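You operate a simulated robot arm through the tools that you are given. There is no shell and no other tool.

You run a simulated robot arm. Do the job below in one go: nothing can be reset, and whatever is moved stays where it is left.

TASK
Give the small black roll 5 turns of film and stand it in cup 3.
Fine: knob at 6; stop it with the red button when the display shows 5; then film lever and power off.

Only the result counts: the job must be done as asked and must still hold three seconds after the hand-in. Knocking over, shifting, dropping, spilling or breaking anything else fails it.

THE ROBOT
A 6-joint arm with a two-finger gripper, fixed in place. Base frame: the origin is at the foot of the arm, x ahead of it, y to its left, z up; the work surface is at about z = 930. Readings come in mm, degrees, newtons and seconds.
Its first joint turns from -166.0 to 166.0 degrees. Payload 3.43 kg.
The TCP is the grasp point between the finger pads, 20 mm short of the fingertips. In the tool frame z runs along the fingers and y along their closing line. Largest opening 190 mm; the body of the gripper starts 248 mm behind the TCP.
Orientation is told as [roll, pitch, yaw] about the base's x, y, z axes, in that order, counted from this pose: with the fingers straight down and closing along the base's y, the tool's x points along the base's -x, its y along +y and its z along -z.

THE INTERFACE
- The arm moves only by the tool drive_tool. Its argument "steps" is a list of rows, each an object of numbers (a shift or turn left out is 0, a gripper value left out holds the last): "dx", "dy", "dz": the shift along the base's x, y, z in mm; "rx", "ry", "rz": the turn, a rotation vector about the base's x, y, z in degrees. In form: [{"dx": .., "dy": .., "dz": .., "rx": .., "ry": .., "rz": ..}, ...]. A call has 1 to 20 rows; each row shifts and turns the commanded pose from where the row before left it. "gripper" is the opening in per cent of the stroke, from 0 (shut) to 100 (fully open), set as the call begins (left out, the last holds). Each row takes 0.2 s and may step no farther than 50 mm and 8.6 degrees from the row before; otherwise, or with a gripper value out of range, the whole call is refused. A pose out of reach is approached as far as the arm can. The call stops where the force on the tool passes 60 N (or 10 N more than at its start, if that is more) or the arm is blocked; 0.2 s more then pass. The fingers move at their own pace (about 45 mm/s each) and stop on an object; they squeeze with about 36 N. The grip force told is the motor's: it shows also when the fingers shut on nothing. Time passes only in rows, and 0.2 s behind the last, so rows that do not move let the fingers close. The reply holds the time, the measured pose of the TCP, the force on the tool along the base axes, the opening and the grip force, in the units named above and with some noise, with the torque about the TCP (base axes, N m) and any sound that the robot's microphone picked up.
- Cameras (640 x 400 px; columns grow to the right, rows downward): "scene" is fixed at [50, 500.4, 1530.3]; the picture's right is [-0.12, -0.99, 0.00], its down [-0.48, 0.06, -0.87] and it looks along [0.87, -0.10, -0.49] (base axes); focal length 310 px, centre (320, 200). "wrist" rides on the gripper at [70, -8, -288] in the tool frame; the picture's right is [0.12, 0.99, 0.00], its down [-0.96, 0.12, -0.25] and it looks along [-0.25, 0.03, 0.97] (tool axes); focal length 261 px, centre (320, 200). There is no depth. A picture from a camera that has moved, and an enlarged one, comes with that camera's place and axes in the base frame and with its lens.
- capture(camera): a new picture of that camera. The clock stands still meanwhile.
- move_column(by): slides the trunk up (or, below 0, down) by that many mm; the arm rides with it, the base frame stays. It gives what a move gives, with no picture.
- enlarge(camera, box): a new picture of the part [left, top, right, bottom] of that camera's present view, enlarged. The clock stands still meanwhile.
- close_job(): hands the job in; it is judged then, once.

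Nothing tells you positions but the pictures and the camera data. Unless the task says otherwise, let go and move clear before handing in.

The tools are called after ">>>" as a command line: name --argument value ..., lists and objects as JSON in quotes. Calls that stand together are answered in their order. drive_tool: Moves the arm, as the interface text tells. Its arguments: {"type":"object","properties":{"steps":{"type":"array","items":{"type":"object","properties":{"dx":{"type":"number"},"dy":{"type":"number"},"dz":{"type":"number"},"rx":{"type":"number"},"ry":{"type":"number"},"rz":{"type":"number"}}}},"gripper":{"type":"number"}},"required":["steps"]} The other tools are called the same way: move_column (by) slides the trunk up or down; capture (camera) takes a picture; enlarge (camera, box) takes an enlarged picture of a part of a camera's view; close_job () hands the job in.

At the start:

```text
t: 0.0
tcp_pos: [662.4, 90.9, 1294.6]
tcp_rot: [0.0, 0.1, 0.0]
ft_force: [-0.4, 0.0, -0.7]
ft_torque: [0.03, 0.01, -0.01]
finger_gap: 189.8
grip_force: 0.0
trunk travel left (down, up): [-175.0, 65.0]
```

scene: 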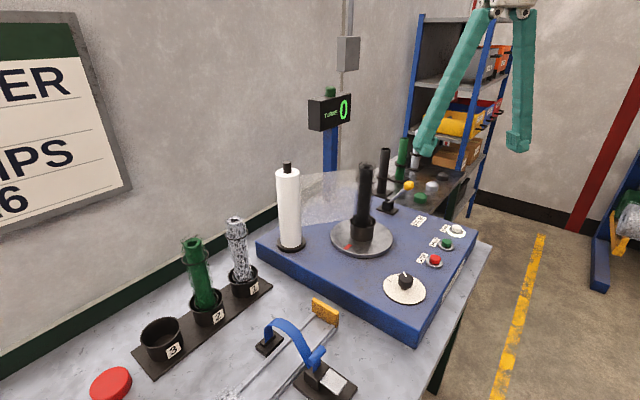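
wrist: 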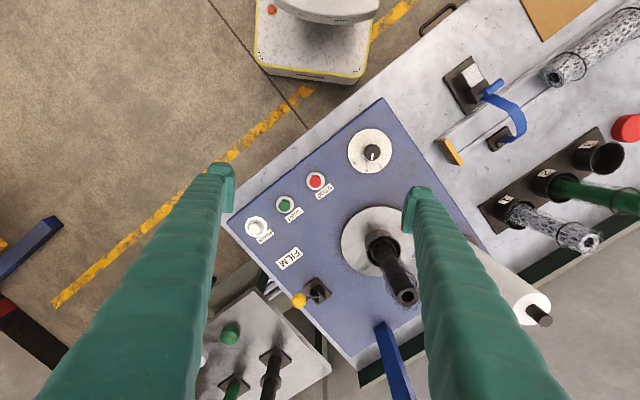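

I see a wrapping machine with a turntable, film roll, a knob, red/green/white buttons, a yellow-tipped film lever, a display, cups 1–3, and more black/green rolls behind the machine. I'll take close-ups first to read the labels and locate everything.

>>> enlarge --camera "scene" --box '[340, 140, 500, 240]'

>>> enlarge --camera "scene" --box '[370, 200, 490, 310]'

>>> enlarge --camera "scene" --box '[240, 80, 400, 260]'

>>> enlarge --camera "scene" --box '[80, 200, 360, 400]'

>>> enlarge --camera "wrist" --box '[220, 100, 420, 225]'

>>> enlarge --camera "wrist" --box '[180, 220, 380, 400]'

>>> enlarge --camera "scene" --box '[0, 10, 140, 240]'

```text
4.00 times, centred on (420, 190) of scene
camera zoom: at [50.0, 500.4, 1530.3], right [-0.12, -0.99, 0.0], down [-0.48, 0.06, -0.87], along [0.87, -0.1, -0.49], focal length 1241 px, centre (-80, 240)
```

zoom: 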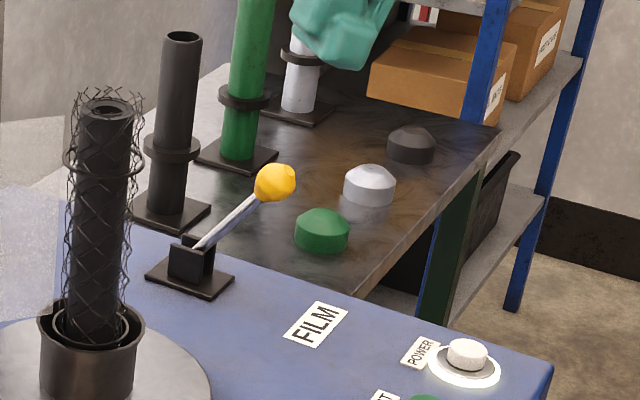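

```text
3.64 times, centred on (430, 255) of scene
camera zoom: at [50.0, 500.4, 1530.3], right [-0.12, -0.99, 0.0], down [-0.48, 0.06, -0.87], along [0.87, -0.1, -0.49], focal length 1128 px, centre (-80, 0)
```

zoom: 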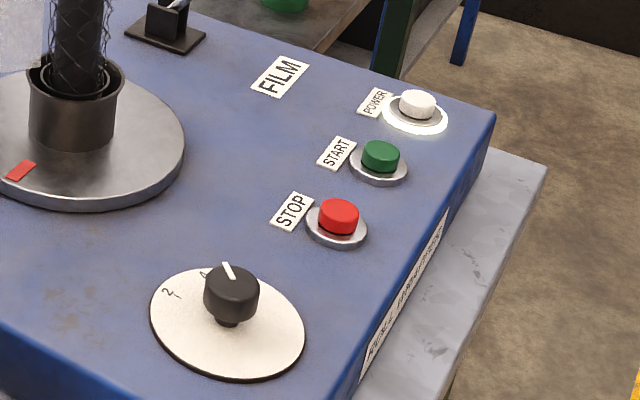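

```text
2.22 times, centred on (320, 170) of scene
camera zoom: at [50.0, 500.4, 1530.3], right [-0.12, -0.99, 0.0], down [-0.48, 0.06, -0.87], along [0.87, -0.1, -0.49], focal length 689 px, centre (320, 267)
```

zoom: 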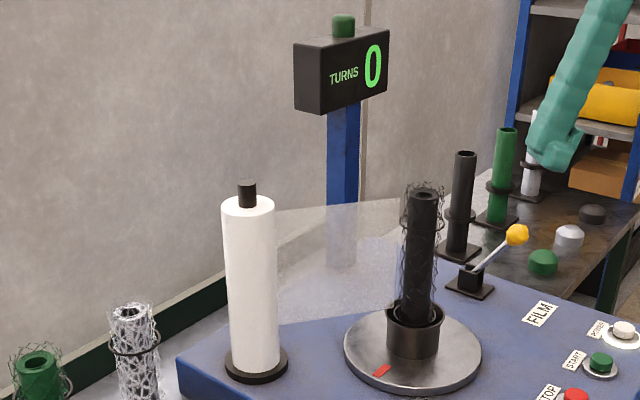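

```text
2.00 times, centred on (220, 300) of scene
camera zoom: at [50.0, 500.4, 1530.3], right [-0.12, -0.99, 0.0], down [-0.48, 0.06, -0.87], along [0.87, -0.1, -0.49], focal length 620 px, centre (520, 0)
```

zoom: 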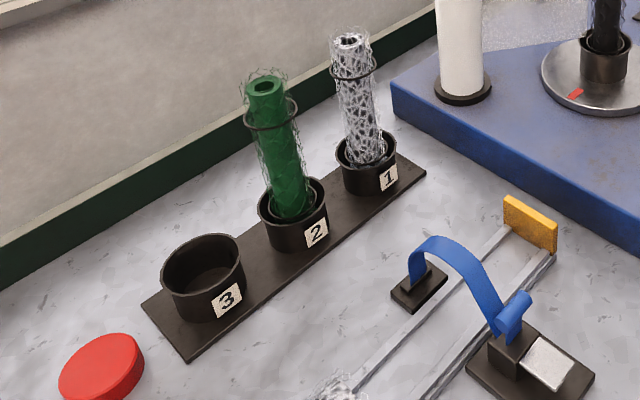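

```text
3.20 times, centred on (320, 162) of wrist
camera zoom: at [590.7, 81.6, 1582.3], right [-0.12, 0.99, 0.0], down [0.96, 0.12, 0.25], along [0.25, 0.03, -0.97], focal length 834 px, centre (320, 320)
```

zoom: 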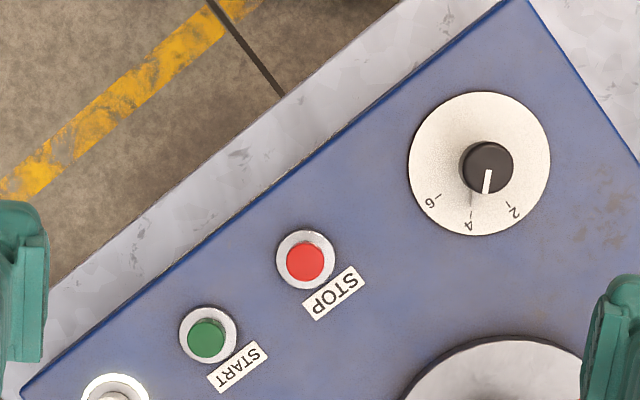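

```text
2.22 times, centred on (280, 310) of wrist
camera zoom: at [590.7, 81.6, 1582.3], right [-0.12, 0.99, 0.0], down [0.96, 0.12, 0.25], along [0.25, 0.03, -0.97], focal length 579 px, centre (409, -44)
```

zoom: 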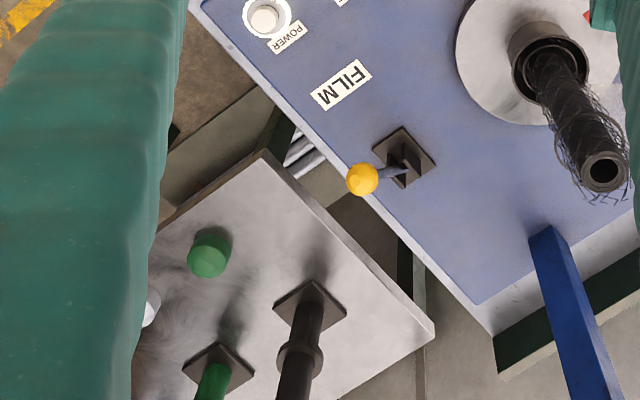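

```text
1.74 times, centred on (70, 125) of scene
camera zoom: at [50.0, 500.4, 1530.3], right [-0.12, -0.99, 0.0], down [-0.48, 0.06, -0.87], along [0.87, -0.1, -0.49], focal length 539 px, centre (755, 330)
```

zoom: 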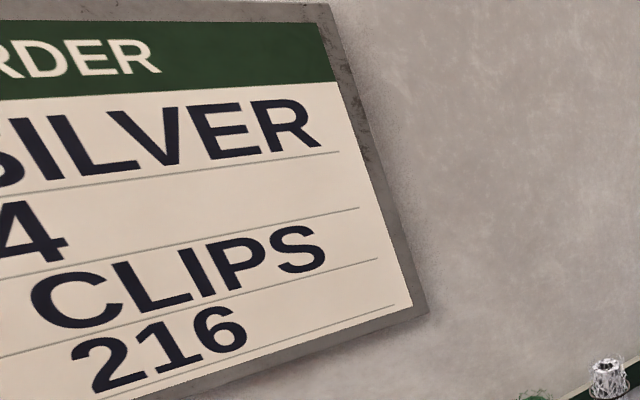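

The black roll with loose mesh already stands in the turntable cup at about (850, 268), and its top is near z 1179. The power ring looks lit, and the knob points between 2 and 4. I'll move the wrist camera over the lever and buttons to see them more closely.

>>> drive_tool --steps '[{"dx": 40, "dy": -15}, {"dx": 40, "dy": -15}, {"dx": 40, "dy": -15}, {"dx": 20, "dy": -5}]' --gripper 0

>>> capture --camera "wrist"

>>> capture --camera "scene"

```text
t: 1.0
tcp_pos: [799.8, 40.8, 1294.9]
tcp_rot: [0.0, -0.5, 0.1]
ft_force: [0.4, 0.2, -0.5]
ft_torque: [0.0, -0.04, -0.02]
finger_gap: 101.2
grip_force: 0.1
trunk travel left (down, up): [-175.0, 65.0]
```

```text
taken
camera wrist: at [727.1, 31.7, 1580.7], right [-0.12, 0.99, 0.0], down [0.96, 0.12, 0.26], along [0.25, 0.03, -0.97], focal length 261 px, centre (320, 200)
```

wrist: 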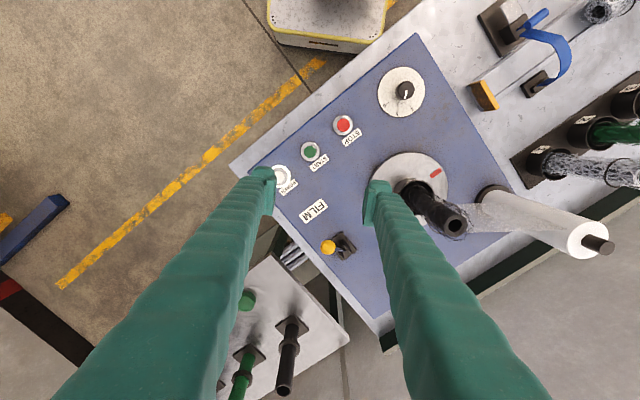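

```text
taken
```

scene: 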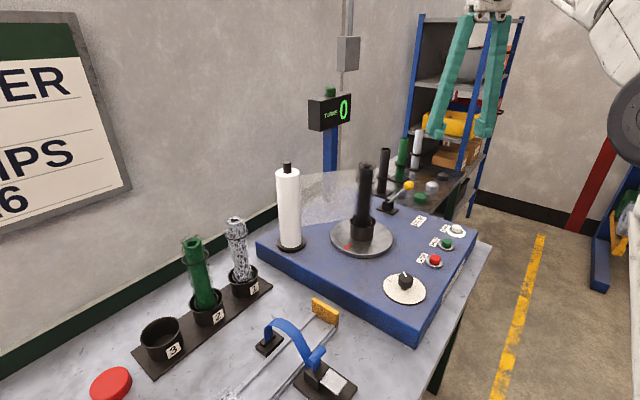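

The fingers are still closing and the view is clear. I'll enlarge the lever, the knob and the roll from here.

>>> enlarge --camera "wrist" --box '[290, 200, 380, 270]'

>>> enlarge --camera "wrist" --box '[350, 50, 450, 130]'

>>> enlarge --camera "wrist" --box '[370, 140, 490, 250]'

>>> enlarge --camera "wrist" --box '[250, 100, 370, 200]'

>>> enlarge --camera "scene" --box '[300, 70, 360, 140]'

>>> enlarge --camera "scene" --box '[340, 150, 440, 260]'

```text
5.71 times, centred on (335, 235) of wrist
camera zoom: at [727.1, 31.7, 1580.7], right [-0.12, 0.99, 0.0], down [0.96, 0.12, 0.26], along [0.25, 0.03, -0.97], focal length 1489 px, centre (234, 0)
```

zoom: 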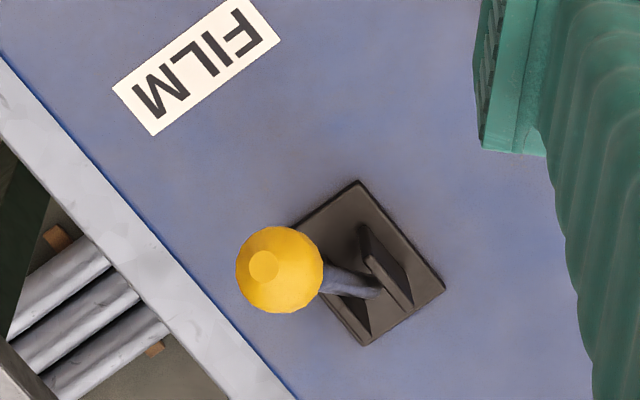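

```text
5.00 times, centred on (400, 90) of wrist
camera zoom: at [727.1, 31.7, 1580.7], right [-0.12, 0.99, 0.0], down [0.96, 0.12, 0.26], along [0.25, 0.03, -0.97], focal length 1303 px, centre (-80, 750)
```

zoom: 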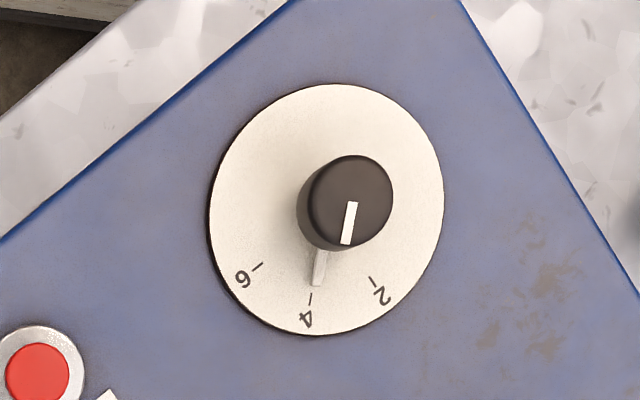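

```text
3.64 times, centred on (430, 195) of wrist
camera zoom: at [727.1, 31.7, 1580.7], right [-0.12, 0.99, 0.0], down [0.96, 0.12, 0.26], along [0.25, 0.03, -0.97], focal length 948 px, centre (-80, 218)
```

zoom: 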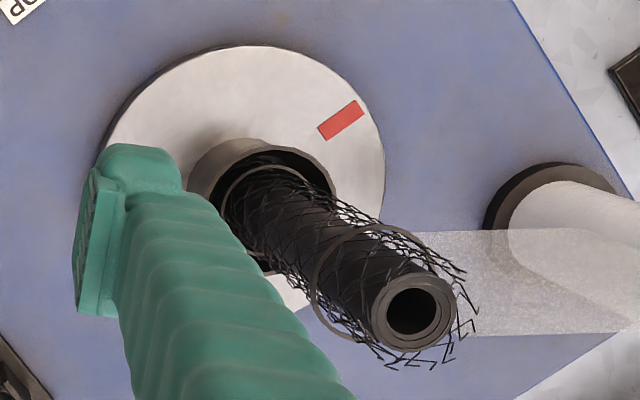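

```text
4.00 times, centred on (310, 150) of wrist
camera zoom: at [727.1, 31.7, 1580.7], right [-0.12, 0.99, 0.0], down [0.96, 0.12, 0.26], along [0.25, 0.03, -0.97], focal length 1043 px, centre (360, 400)
```

zoom: 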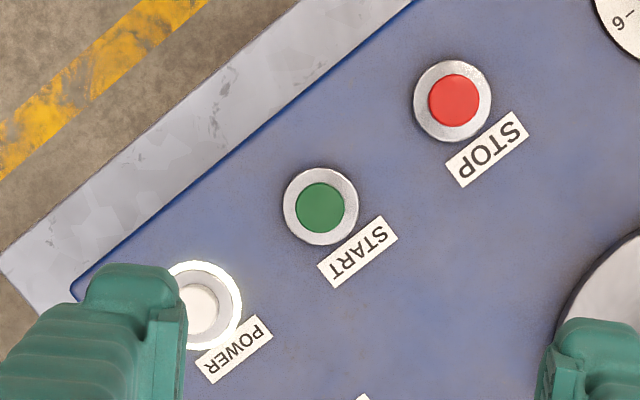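

```text
5.71 times, centred on (330, 105) of scene
camera zoom: at [50.0, 500.4, 1530.3], right [-0.12, -0.99, 0.0], down [-0.48, 0.06, -0.87], along [0.87, -0.1, -0.49], focal length 1772 px, centre (263, 743)
```

zoom: 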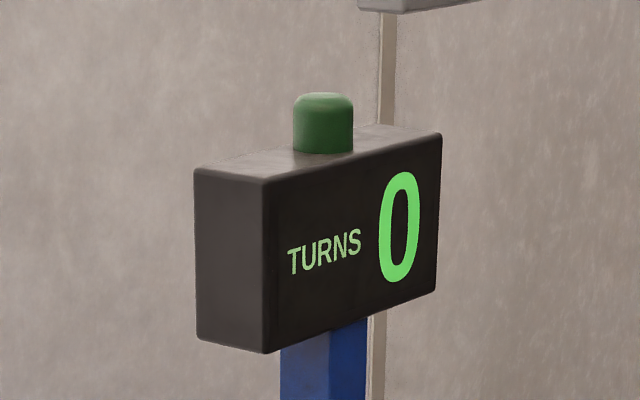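

```text
3.64 times, centred on (390, 205) of scene
camera zoom: at [50.0, 500.4, 1530.3], right [-0.12, -0.99, 0.0], down [-0.48, 0.06, -0.87], along [0.87, -0.1, -0.49], focal length 1128 px, centre (66, 182)
```

zoom: 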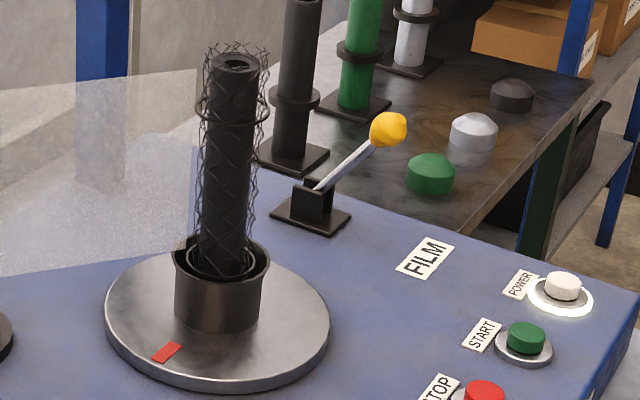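

The lever leans toward the operator side, and its clevis shows it swings in that vertical plane. The knob is at about 4, so it needs roughly −45° (clockwise from above) to reach 6. Next I move above the knob at about (616, 207) with the fingers part open and look again from closer.

>>> drive_tool --steps '[{"dx": -40, "dy": 36, "dz": 0}, {"dx": -40, "dy": 36, "dz": -20}, {"dx": -40, "dy": 36, "dz": -30}, {"dx": -40, "dy": 36, "dz": -30}, {"dx": -24, "dy": 22, "dz": -30}, {"dz": -34}, {}]' --gripper 40

>>> capture --camera "wrist"

>>> enlarge --camera "wrist" --box '[260, 160, 380, 240]'

>>> capture --camera "scene"

```text
refused: row 1 steps farther than a row can; nothing moved
```

```text
taken
camera wrist: at [727.1, 31.7, 1580.7], right [-0.12, 0.99, 0.0], down [0.96, 0.12, 0.26], along [0.25, 0.03, -0.97], focal length 261 px, centre (320, 200)
```

wrist: 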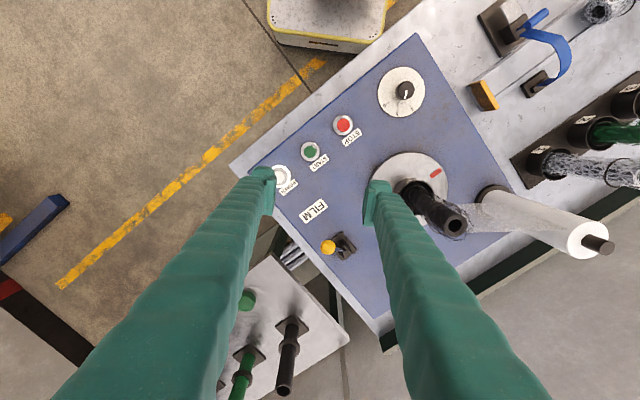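

```text
5.00 times, centred on (320, 200) of wrist
camera zoom: at [727.1, 31.7, 1580.7], right [-0.12, 0.99, 0.0], down [0.96, 0.12, 0.26], along [0.25, 0.03, -0.97], focal length 1303 px, centre (320, 200)
```

zoom: 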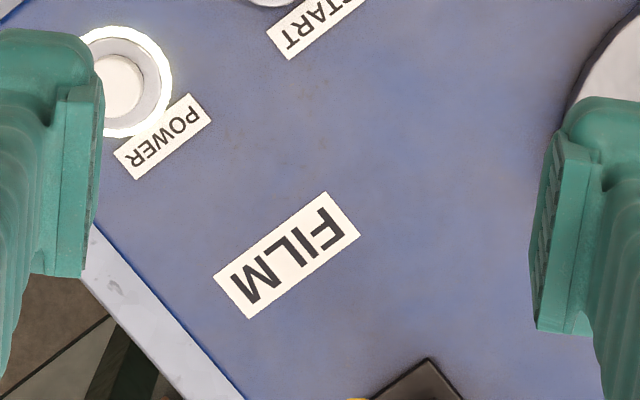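

```text
taken
```

scene: 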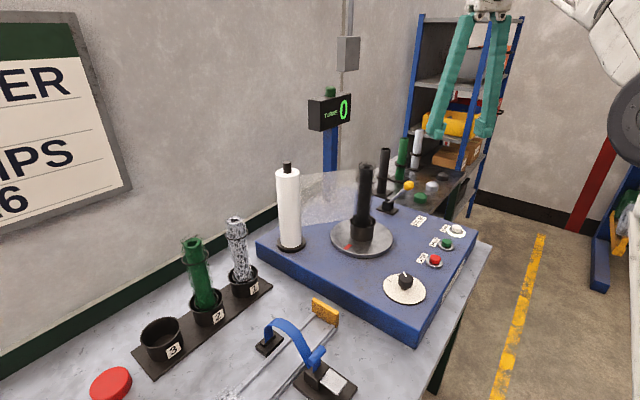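

The call was refused because the rows were over 50 mm, so nothing moved. I'll repeat the move above the knob with smaller steps.

>>> drive_tool --steps '[{"dx": -31, "dy": 28, "dz": -5}, {"dx": -31, "dy": 28, "dz": -25}, {"dx": -31, "dy": 28, "dz": -25}, {"dx": -31, "dy": 28, "dz": -25}, {"dx": -31, "dy": 28, "dz": -25}, {"dx": -29, "dy": 26, "dz": -25}, {"dz": -15}, {}]' --gripper 40

>>> capture --camera "wrist"

>>> enlarge --camera "wrist" --box '[260, 160, 380, 240]'

>>> capture --camera "scene"

```text
t: 2.8
tcp_pos: [616.1, 207.0, 1150.0]
tcp_rot: [0.0, 0.0, -0.1]
ft_force: [0.0, -0.2, 0.5]
ft_torque: [0.0, -0.01, 0.03]
finger_gap: 76.1
grip_force: 0.0
trunk travel left (down, up): [-175.0, 65.0]
```

```text
taken
camera wrist: at [546.1, 197.6, 1436.9], right [-0.12, 0.99, 0.0], down [0.96, 0.12, 0.25], along [0.25, 0.03, -0.97], focal length 261 px, centre (320, 200)
```

wrist: 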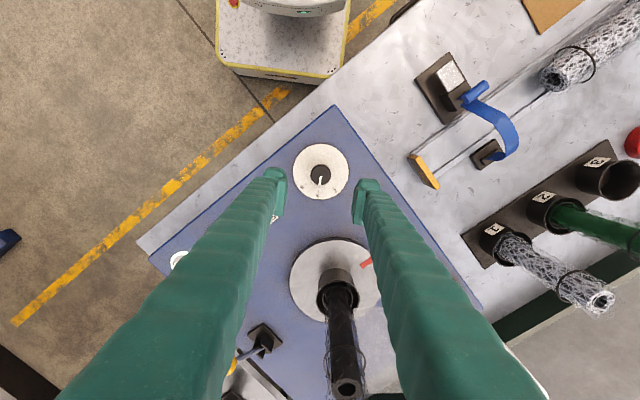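

```text
5.00 times, centred on (320, 200) of wrist
camera zoom: at [546.1, 197.6, 1436.9], right [-0.12, 0.99, 0.0], down [0.96, 0.12, 0.25], along [0.25, 0.03, -0.97], focal length 1303 px, centre (320, 200)
```

zoom: 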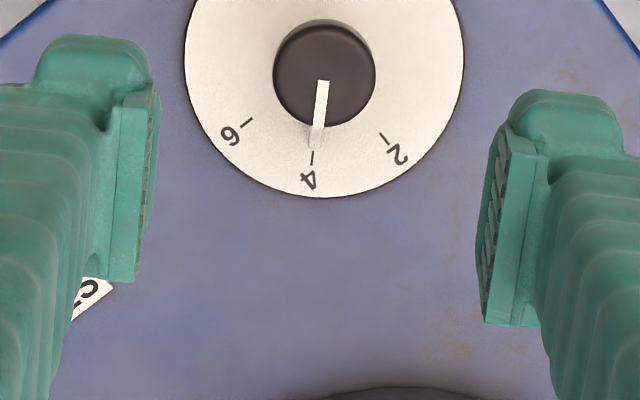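

```text
taken
```

scene: 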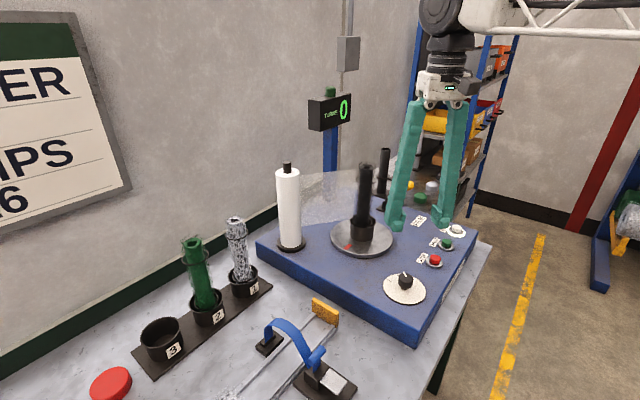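

The knob axis reads as about (620, 208), with its top near z 957 and a diameter of about 38 mm. I'll shift over it, descend partway and check the alignment again.

>>> drive_tool --steps '[{"dx": 3.5, "dy": 1.4, "dz": -40}, {"dz": -45}, {"dz": -45}, {}]'

>>> enlarge --camera "wrist" --box '[240, 120, 400, 240]'

>>> enlarge --camera "scene" --box '[360, 200, 480, 310]'

```text
t: 3.8
tcp_pos: [620.0, 208.2, 1020.2]
tcp_rot: [0.0, 0.0, 0.1]
ft_force: [0.5, 0.2, -0.1]
ft_torque: [-0.03, 0.02, -0.01]
finger_gap: 75.8
grip_force: 0.0
trunk travel left (down, up): [-175.0, 65.0]
```

```text
3.33 times, centred on (320, 180) of wrist
camera zoom: at [551.0, 198.7, 1307.5], right [-0.12, 0.99, 0.0], down [0.96, 0.12, 0.25], along [0.25, 0.03, -0.97], focal length 869 px, centre (320, 267)
```

zoom: 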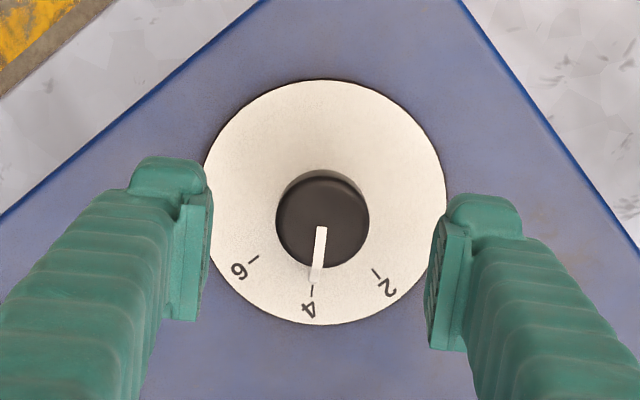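

```text
3.64 times, centred on (420, 255) of scene
camera zoom: at [50.0, 500.4, 1530.3], right [-0.12, -0.99, 0.0], down [-0.48, 0.06, -0.87], along [0.87, -0.1, -0.49], focal length 1128 px, centre (-44, 0)
```

zoom: 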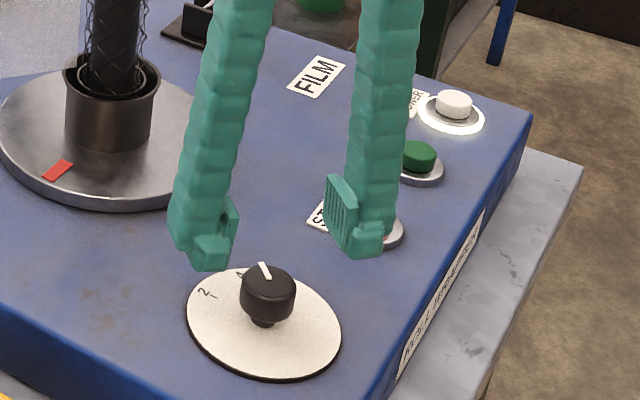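

The knob is centred between the fingers to within about 1 mm. I'll go down around it and close.

>>> drive_tool --steps '[{"dy": 0.6, "dz": -25}, {"dz": -25}, {"dz": -15}, {}]'

>>> drive_tool --steps '[{}, {}, {}, {}, {}]' --gripper 0

>>> enlarge --camera "scene" --box '[360, 200, 480, 310]'

>>> enlarge --camera "wrist" --box '[260, 140, 380, 240]'

```text
t: 4.8
tcp_pos: [621.5, 208.8, 955.1]
tcp_rot: [0.0, -0.1, -0.1]
ft_force: [-0.4, -0.3, 0.2]
ft_torque: [-0.04, -0.01, -0.03]
finger_gap: 75.9
grip_force: 0.1
trunk travel left (down, up): [-175.0, 65.0]
```

```text
t: 6.0
tcp_pos: [621.5, 209.5, 954.7]
tcp_rot: [0.0, 0.1, -0.1]
ft_force: [-1.7, -0.3, -17.7]
ft_torque: [0.02, -0.15, -0.02]
finger_gap: 34.1
grip_force: 45.1
trunk travel left (down, up): [-175.0, 65.0]
```

```text
3.64 times, centred on (420, 255) of scene
camera zoom: at [50.0, 500.4, 1530.3], right [-0.12, -0.99, 0.0], down [-0.48, 0.06, -0.87], along [0.87, -0.1, -0.49], focal length 1128 px, centre (-44, 0)
```

zoom: 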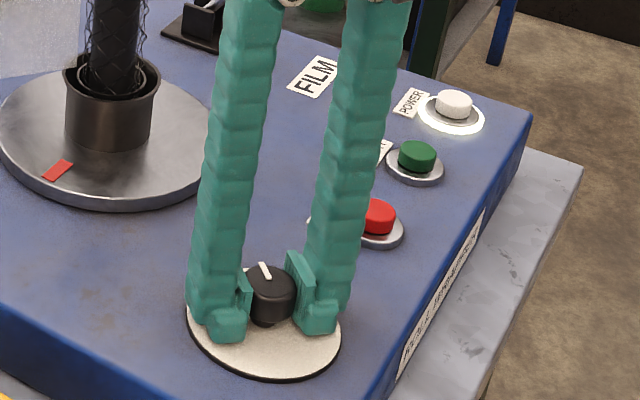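

```text
4.00 times, centred on (320, 190) of wrist
camera zoom: at [550.8, 199.5, 1241.8], right [-0.12, 0.99, 0.0], down [0.96, 0.12, 0.25], along [0.24, 0.03, -0.97], focal length 1043 px, centre (320, 240)
```

zoom: 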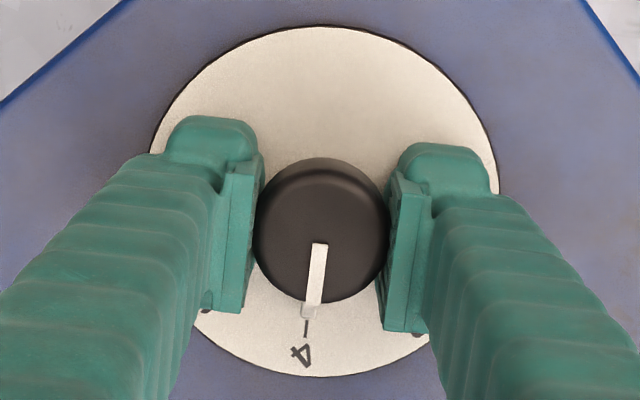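

The knob is held with a gap of 34 mm. Now I rotate it −45° about the vertical to bring the pointer to 6.

>>> drive_tool --steps '[{"rz": -7.5}, {"rz": -7.5}, {"rz": -7.5}, {"rz": -7.5}, {"rz": -7.5}, {"rz": -7.5}, {}, {}]' --gripper 0

>>> enlarge --camera "scene" --box '[360, 200, 480, 310]'

>>> enlarge --camera "wrist" --box '[260, 140, 380, 240]'

```text
t: 7.8
tcp_pos: [621.2, 207.4, 953.9]
tcp_rot: [-0.2, 0.1, -45.1]
ft_force: [-9.4, -19.8, -33.8]
ft_torque: [-0.1, -0.17, 0.31]
finger_gap: 34.4
grip_force: 45.1
trunk travel left (down, up): [-175.0, 65.0]
```

```text
3.64 times, centred on (420, 255) of scene
camera zoom: at [50.0, 500.4, 1530.3], right [-0.12, -0.99, 0.0], down [-0.48, 0.06, -0.87], along [0.87, -0.1, -0.49], focal length 1128 px, centre (-44, 0)
```

zoom: 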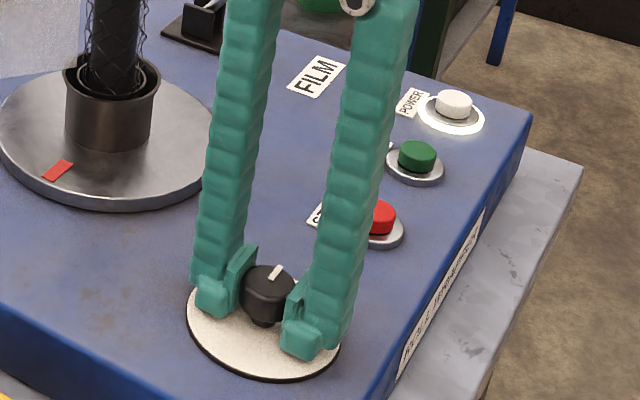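

```text
4.00 times, centred on (320, 190) of wrist
camera zoom: at [565.1, 250.6, 1241.6], right [0.62, 0.79, 0.0], down [0.76, -0.6, 0.25], along [0.19, -0.15, -0.97], focal length 1043 px, centre (320, 240)
```

zoom: 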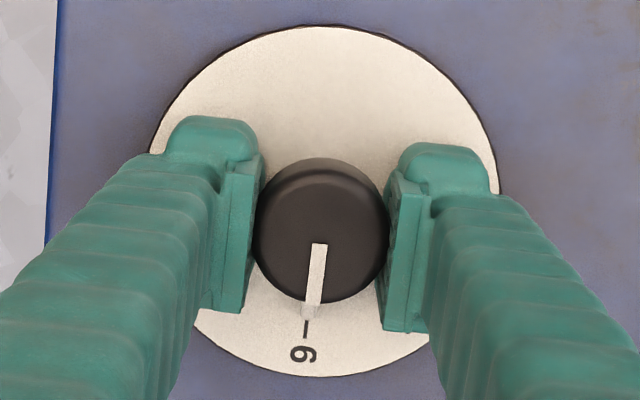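

The pointer lines up with the 6 tick. I'll release, rise straight up and check it again.

>>> drive_tool --steps '[{}, {}, {}]' --gripper 40

>>> drive_tool --steps '[{"dz": 30}, {"dz": 40}, {"dz": 40}, {}]'

>>> enlarge --camera "wrist" --box '[240, 120, 400, 240]'

>>> capture --camera "wrist"

```text
t: 8.6
tcp_pos: [620.5, 208.6, 955.1]
tcp_rot: [-0.1, -0.1, -45.0]
ft_force: [0.2, 0.2, 0.5]
ft_torque: [-0.05, -0.03, 0.0]
finger_gap: 75.8
grip_force: 0.1
trunk travel left (down, up): [-175.0, 65.0]
```

```text
t: 9.6
tcp_pos: [618.5, 208.2, 1064.8]
tcp_rot: [0.0, 0.0, -44.9]
ft_force: [-0.3, -0.6, 0.0]
ft_torque: [0.01, -0.02, -0.01]
finger_gap: 75.8
grip_force: 0.1
trunk travel left (down, up): [-175.0, 65.0]
```

```text
3.33 times, centred on (320, 180) of wrist
camera zoom: at [563.7, 251.8, 1352.4], right [0.62, 0.79, 0.0], down [0.76, -0.6, 0.25], along [0.19, -0.15, -0.97], focal length 869 px, centre (320, 267)
```

zoom: 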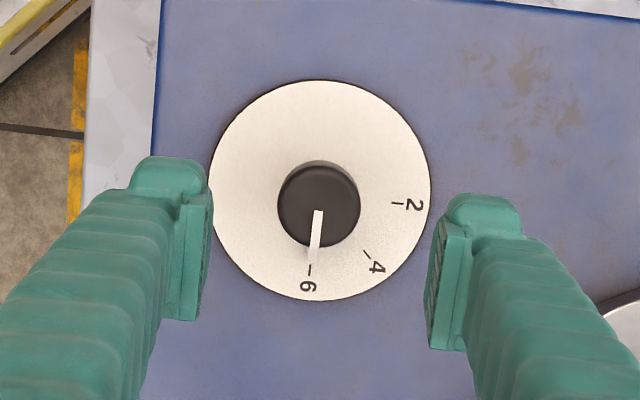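

```text
taken
camera wrist: at [563.7, 251.8, 1352.4], right [0.62, 0.79, 0.0], down [0.76, -0.6, 0.25], along [0.19, -0.15, -0.97], focal length 261 px, centre (320, 200)
```

wrist: 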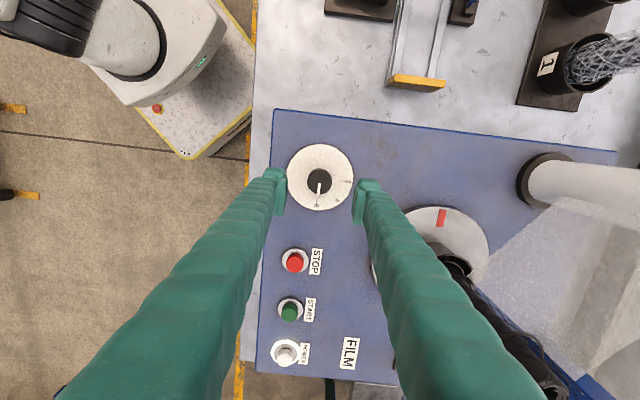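

The knob reads 6, within a couple of degrees. I'll zoom in tighter to measure the pointer against the tick.

>>> enlarge --camera "wrist" --box '[284, 140, 356, 212]'

>>> enlarge --camera "scene" --box '[370, 260, 440, 310]'

```text
5.56 times, centred on (320, 176) of wrist
camera zoom: at [563.7, 251.8, 1352.4], right [0.62, 0.79, 0.0], down [0.76, -0.6, 0.25], along [0.19, -0.15, -0.97], focal length 1448 px, centre (320, 333)
```

zoom: 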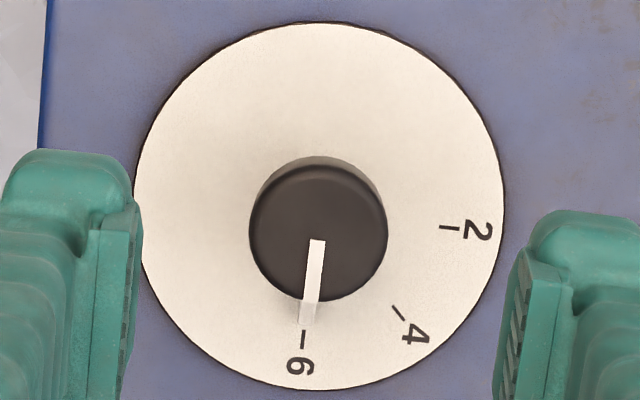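

```text
8.00 times, centred on (405, 285) of scene
camera zoom: at [50.0, 500.4, 1530.3], right [-0.12, -0.99, 0.0], down [-0.48, 0.06, -0.87], along [0.87, -0.1, -0.49], focal length 2481 px, centre (-360, -480)
```

zoom: 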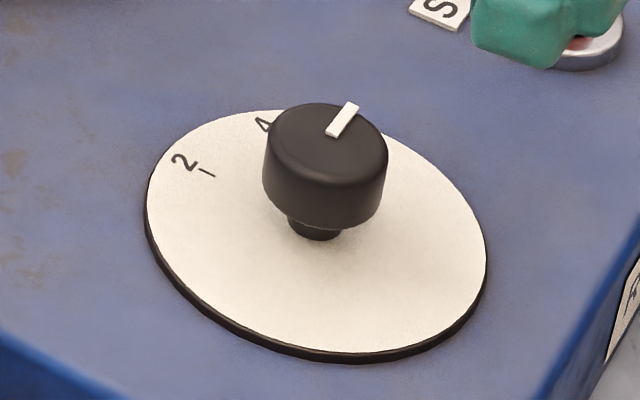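

The knob is set at 6. Next I hover over the green START button near (780, 12), still with the fingers parted so I can see the button between them.

>>> drive_tool --steps '[{"dx": 27, "dy": -32.6, "dz": -5}, {"dx": 27, "dy": -32.6, "dz": -5}, {"dx": 27, "dy": -32.6, "dz": -5}, {"dx": 27, "dy": -32.6, "dz": -5}, {"dx": 27, "dy": -32.6, "dz": -10}, {"dx": 27, "dy": -32.6, "dz": -15}, {}, {}]'

>>> enlarge --camera "wrist" --box '[270, 150, 370, 230]'

>>> capture --camera "wrist"

>>> capture --camera "scene"

```text
t: 11.4
tcp_pos: [781.5, 9.5, 1019.1]
tcp_rot: [0.0, -0.1, -45.1]
ft_force: [-0.9, 0.1, -0.4]
ft_torque: [-0.01, 0.0, 0.01]
finger_gap: 76.0
grip_force: 0.1
trunk travel left (down, up): [-175.0, 65.0]
```

```text
5.00 times, centred on (320, 190) of wrist
camera zoom: at [726.1, 53.7, 1306.6], right [0.62, 0.79, 0.0], down [0.76, -0.6, 0.25], along [0.19, -0.15, -0.97], focal length 1303 px, centre (320, 250)
```

zoom: 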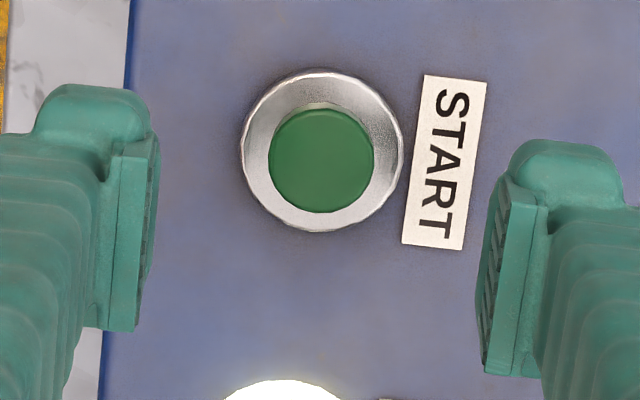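

```text
taken
camera wrist: at [726.1, 53.7, 1306.6], right [0.62, 0.79, 0.0], down [0.76, -0.6, 0.25], along [0.19, -0.15, -0.97], focal length 261 px, centre (320, 200)
```

wrist: 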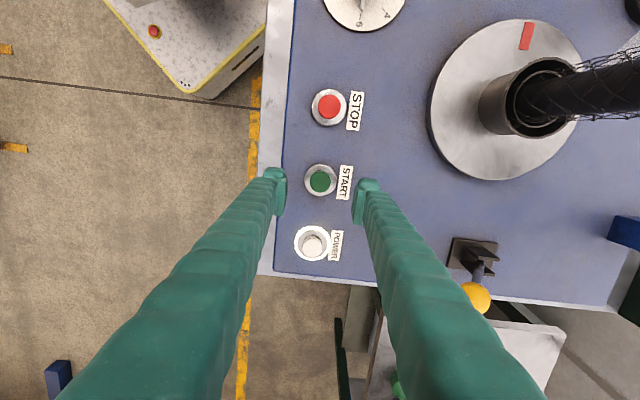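

```text
taken
```

scene: 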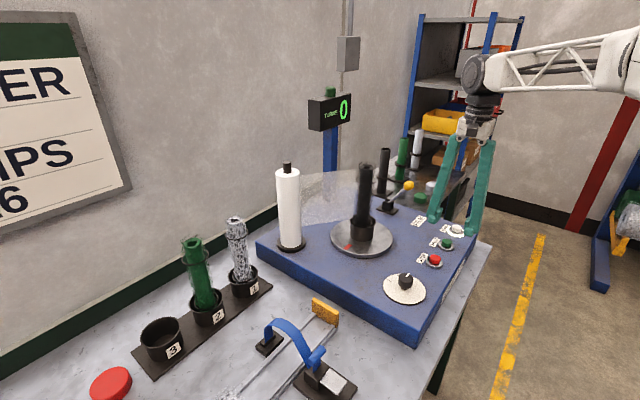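

START is at about (780, 11.7). I'll also measure red and white precisely from this viewpoint before closing the fingers.

>>> enlarge --camera "wrist" --box '[290, 70, 370, 130]'

>>> enlarge --camera "wrist" --box '[280, 210, 360, 270]'

>>> drive_tool --steps '[{"dx": -1.3, "dy": 2.0}, {}, {}, {}, {}]' --gripper 0

```text
6.67 times, centred on (330, 100) of wrist
camera zoom: at [726.1, 53.7, 1306.6], right [0.62, 0.79, 0.0], down [0.76, -0.6, 0.25], along [0.19, -0.15, -0.97], focal length 1738 px, centre (253, 867)
```

zoom: 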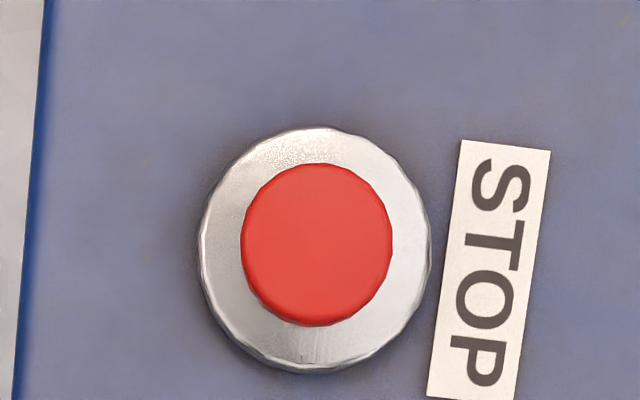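

```text
6.67 times, centred on (320, 240) of wrist
camera zoom: at [726.1, 53.7, 1306.6], right [0.62, 0.79, 0.0], down [0.76, -0.6, 0.25], along [0.19, -0.15, -0.97], focal length 1738 px, centre (320, -67)
```

zoom: 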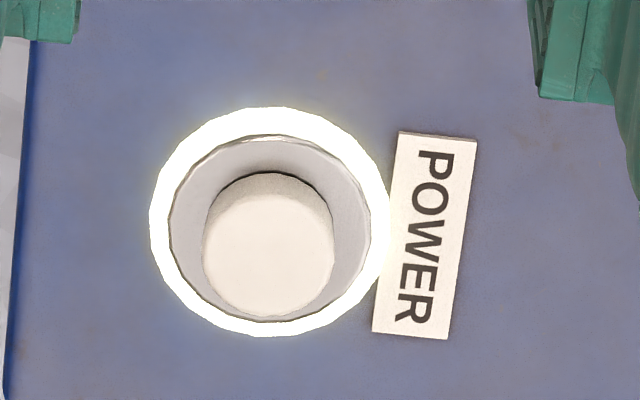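

```text
t: 12.6
tcp_pos: [780.2, 12.5, 1018.9]
tcp_rot: [-0.1, 0.0, -45.0]
ft_force: [0.4, -0.1, -0.4]
ft_torque: [0.0, 0.01, -0.02]
finger_gap: 0.2
grip_force: 27.1
trunk travel left (down, up): [-175.0, 65.0]
```

The targets are now green (780, 11.7), red (707, 84.4) and white (851, −59.5). I'll lower the closed fingers to just above START, then press in small increments.

>>> drive_tool --steps '[{"dz": -35}, {"dz": -15}, {}]'

>>> enlarge --camera "scene" --box '[400, 200, 490, 280]'

>>> capture --camera "scene"

```text
t: 13.4
tcp_pos: [781.4, 14.6, 969.3]
tcp_rot: [0.0, 0.1, -45.0]
ft_force: [-0.2, -0.1, 2.5]
ft_torque: [0.01, 0.01, 0.02]
finger_gap: 0.0
grip_force: 34.1
trunk travel left (down, up): [-175.0, 65.0]
```

```text
5.00 times, centred on (445, 240) of scene
camera zoom: at [50.0, 500.4, 1530.3], right [-0.12, -0.99, 0.0], down [-0.48, 0.06, -0.87], along [0.87, -0.1, -0.49], focal length 1551 px, centre (-305, 0)
```

zoom: 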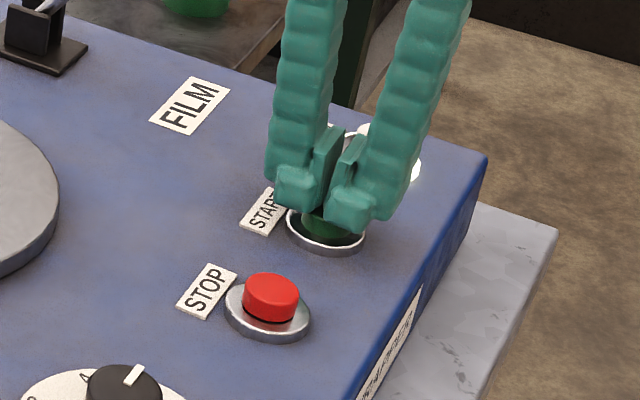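

```text
taken
```

scene: 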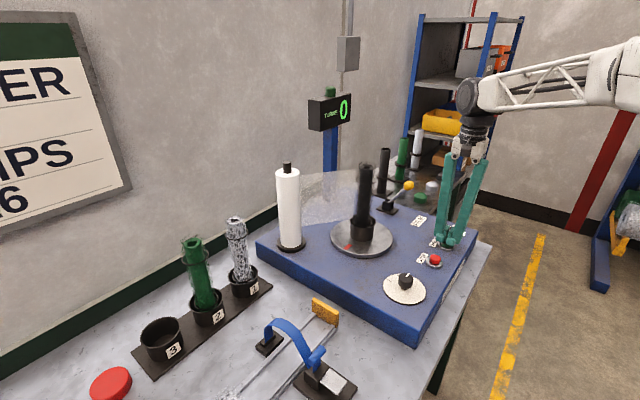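

The fingertips are at or just above the START button and the force is slightly positive. I'll press in small steps and watch the sound and the display.

>>> drive_tool --steps '[{"dz": -2.5}, {"dz": -2.5}]'

>>> enlarge --camera "scene" --box '[300, 80, 420, 260]'

```text
t: 14.0
tcp_pos: [781.3, 15.3, 966.0]
tcp_rot: [-0.1, 0.0, -45.0]
ft_force: [-3.5, -0.2, 9.9]
ft_torque: [0.01, 0.09, 0.02]
finger_gap: 6.2
grip_force: 34.6
trunk travel left (down, up): [-175.0, 65.0]
heard: click
```

```text
2.22 times, centred on (360, 170) of scene
camera zoom: at [50.0, 500.4, 1530.3], right [-0.12, -0.99, 0.0], down [-0.48, 0.06, -0.87], along [0.87, -0.1, -0.49], focal length 689 px, centre (231, 267)
```

zoom: 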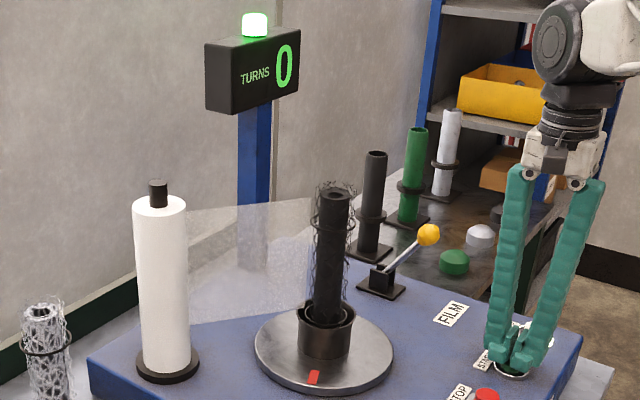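

START clicked, the beacon is lit and the table is turning. I'm moving at once to hover above the red STOP button.

>>> drive_tool --steps '[{"dz": 20}, {"dx": -34, "dy": 34}, {"dx": -34, "dy": 34}, {"dx": -4.9, "dy": 4.7, "dz": -6}]'

>>> enlarge --camera "scene" --box '[300, 80, 420, 260]'

>>> enlarge --camera "scene" --box '[400, 200, 490, 280]'

```text
t: 15.0
tcp_pos: [707.7, 87.5, 979.6]
tcp_rot: [0.0, 0.0, -45.1]
ft_force: [0.4, 0.4, -0.6]
ft_torque: [0.02, 0.0, 0.02]
finger_gap: 0.0
grip_force: 35.1
trunk travel left (down, up): [-175.0, 65.0]
```

```text
2.22 times, centred on (360, 170) of scene
camera zoom: at [50.0, 500.4, 1530.3], right [-0.12, -0.99, 0.0], down [-0.48, 0.06, -0.87], along [0.87, -0.1, -0.49], focal length 689 px, centre (231, 267)
```

zoom: 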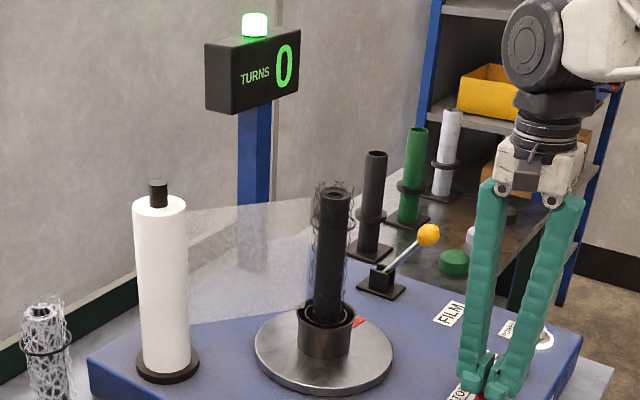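

```text
5.00 times, centred on (445, 240) of scene
camera zoom: at [50.0, 500.4, 1530.3], right [-0.12, -0.99, 0.0], down [-0.48, 0.06, -0.87], along [0.87, -0.1, -0.49], focal length 1551 px, centre (-305, 0)
```

zoom: 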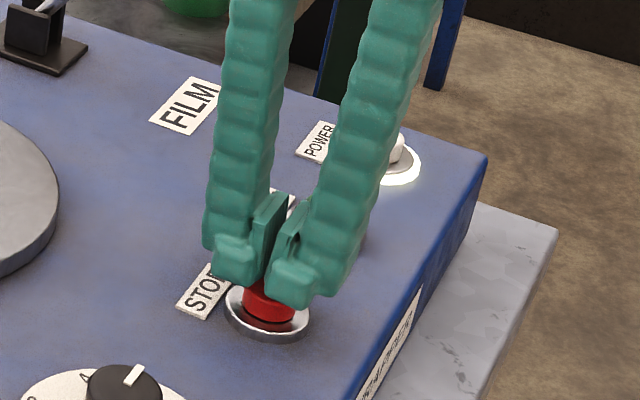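

The table turns at roughly 3 s per turn and the display still shows 0. I'm hovering over STOP, so I'll lower slightly and poll the display.

>>> drive_tool --steps '[{"dy": -2, "dz": -3}, {}, {}, {}]'

>>> enlarge --camera "scene" --box '[300, 80, 420, 260]'

```text
t: 16.0
tcp_pos: [708.6, 86.6, 976.2]
tcp_rot: [0.0, 0.0, -45.0]
ft_force: [1.1, 0.0, 0.4]
ft_torque: [0.0, 0.02, 0.03]
finger_gap: 0.1
grip_force: 34.0
trunk travel left (down, up): [-175.0, 65.0]
```

```text
2.22 times, centred on (360, 170) of scene
camera zoom: at [50.0, 500.4, 1530.3], right [-0.12, -0.99, 0.0], down [-0.48, 0.06, -0.87], along [0.87, -0.1, -0.49], focal length 689 px, centre (231, 267)
```

zoom: 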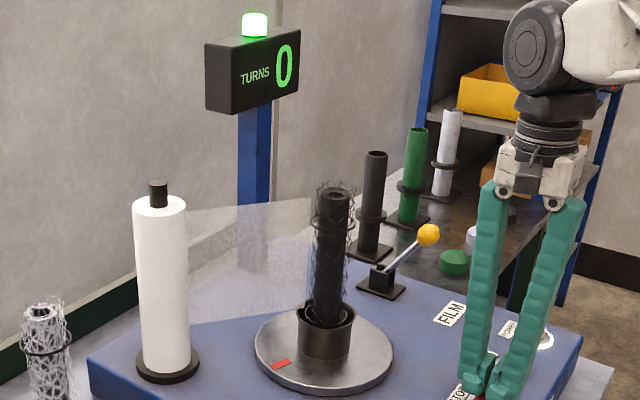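

The rate is about 2.1 s per turn, with turn 1 about to complete. I'll hold position and keep polling.

>>> drive_tool --steps '[{}, {}, {}, {}, {}, {}, {}, {}, {}, {}]'

>>> enlarge --camera "scene" --box '[300, 80, 420, 260]'

```text
t: 18.2
tcp_pos: [708.1, 86.2, 975.3]
tcp_rot: [-0.1, 0.0, -45.0]
ft_force: [-0.2, -0.6, -0.2]
ft_torque: [0.02, 0.01, 0.0]
finger_gap: 0.0
grip_force: 34.6
trunk travel left (down, up): [-175.0, 65.0]
```

```text
2.22 times, centred on (360, 170) of scene
camera zoom: at [50.0, 500.4, 1530.3], right [-0.12, -0.99, 0.0], down [-0.48, 0.06, -0.87], along [0.87, -0.1, -0.49], focal length 689 px, centre (231, 267)
```

zoom: 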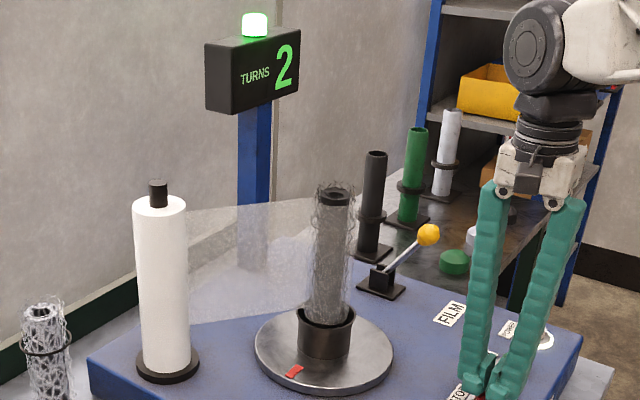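

The display shows 2 at t = 18.2, so turn 5 should arrive at about t = 24.4. I'll wait until about 22.4, lowering a little closer to the button in the meantime.

>>> drive_tool --steps '[{"dz": -2}, {}, {}, {}, {}, {}, {}, {}, {}, {}, {}, {}, {}, {}, {}, {}, {}, {}, {}, {}]'

>>> enlarge --camera "scene" --box '[300, 80, 420, 260]'

```text
t: 22.4
tcp_pos: [708.3, 87.3, 974.0]
tcp_rot: [0.1, 0.1, -45.0]
ft_force: [0.3, 0.2, -0.1]
ft_torque: [0.01, -0.02, 0.0]
finger_gap: 0.0
grip_force: 34.2
trunk travel left (down, up): [-175.0, 65.0]
```

```text
2.22 times, centred on (360, 170) of scene
camera zoom: at [50.0, 500.4, 1530.3], right [-0.12, -0.99, 0.0], down [-0.48, 0.06, -0.87], along [0.87, -0.1, -0.49], focal length 689 px, centre (231, 267)
```

zoom: 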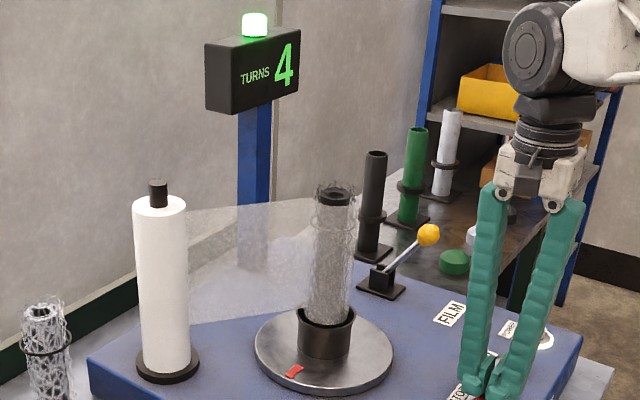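

The display shows 4 at t = 22.4, and the rate is steady at 2.1 s per turn. I'll wait to t = 24.6, when it should read 5, and then press.

>>> drive_tool --steps '[{}, {}, {}, {}, {}, {"dz": -1}, {}, {}, {}, {}]'

>>> enlarge --camera "scene" --box '[300, 80, 420, 260]'

```text
t: 24.6
tcp_pos: [708.2, 85.6, 971.8]
tcp_rot: [0.0, 0.0, -45.0]
ft_force: [-0.2, 0.3, 0.8]
ft_torque: [0.02, -0.03, -0.01]
finger_gap: 0.0
grip_force: 34.9
trunk travel left (down, up): [-175.0, 65.0]
```

```text
2.22 times, centred on (360, 170) of scene
camera zoom: at [50.0, 500.4, 1530.3], right [-0.12, -0.99, 0.0], down [-0.48, 0.06, -0.87], along [0.87, -0.1, -0.49], focal length 689 px, centre (231, 267)
```

zoom: 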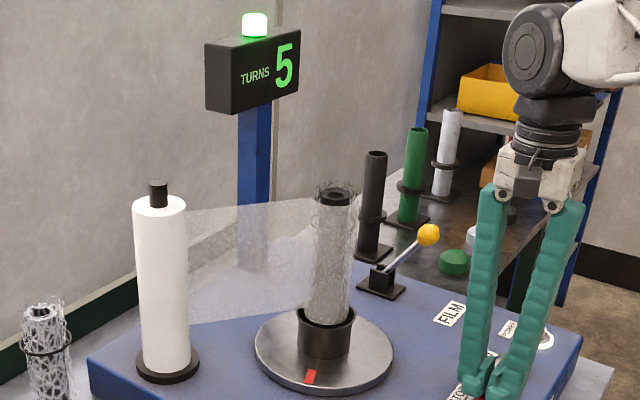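

The display shows 5, so I press STOP now.

>>> drive_tool --steps '[{"dz": -5}, {"dz": -4}]'

>>> enlarge --camera "scene" --box '[300, 80, 420, 260]'

```text
t: 25.2
tcp_pos: [708.2, 85.5, 966.3]
tcp_rot: [0.1, -0.1, -45.0]
ft_force: [-1.5, -1.3, 11.9]
ft_torque: [-0.03, 0.05, -0.01]
finger_gap: 6.3
grip_force: 34.1
trunk travel left (down, up): [-175.0, 65.0]
heard: click
```

```text
2.22 times, centred on (360, 170) of scene
camera zoom: at [50.0, 500.4, 1530.3], right [-0.12, -0.99, 0.0], down [-0.48, 0.06, -0.87], along [0.87, -0.1, -0.49], focal length 689 px, centre (231, 267)
```

zoom: 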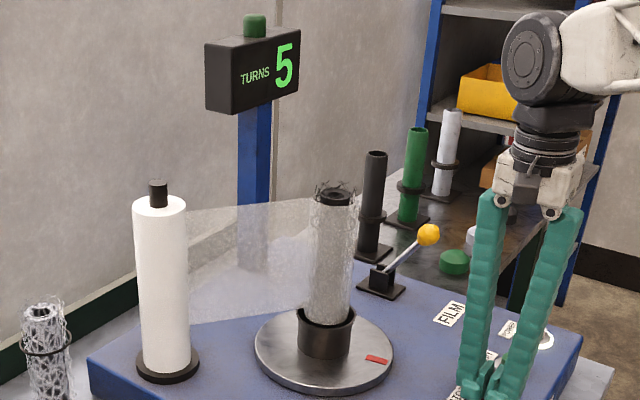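

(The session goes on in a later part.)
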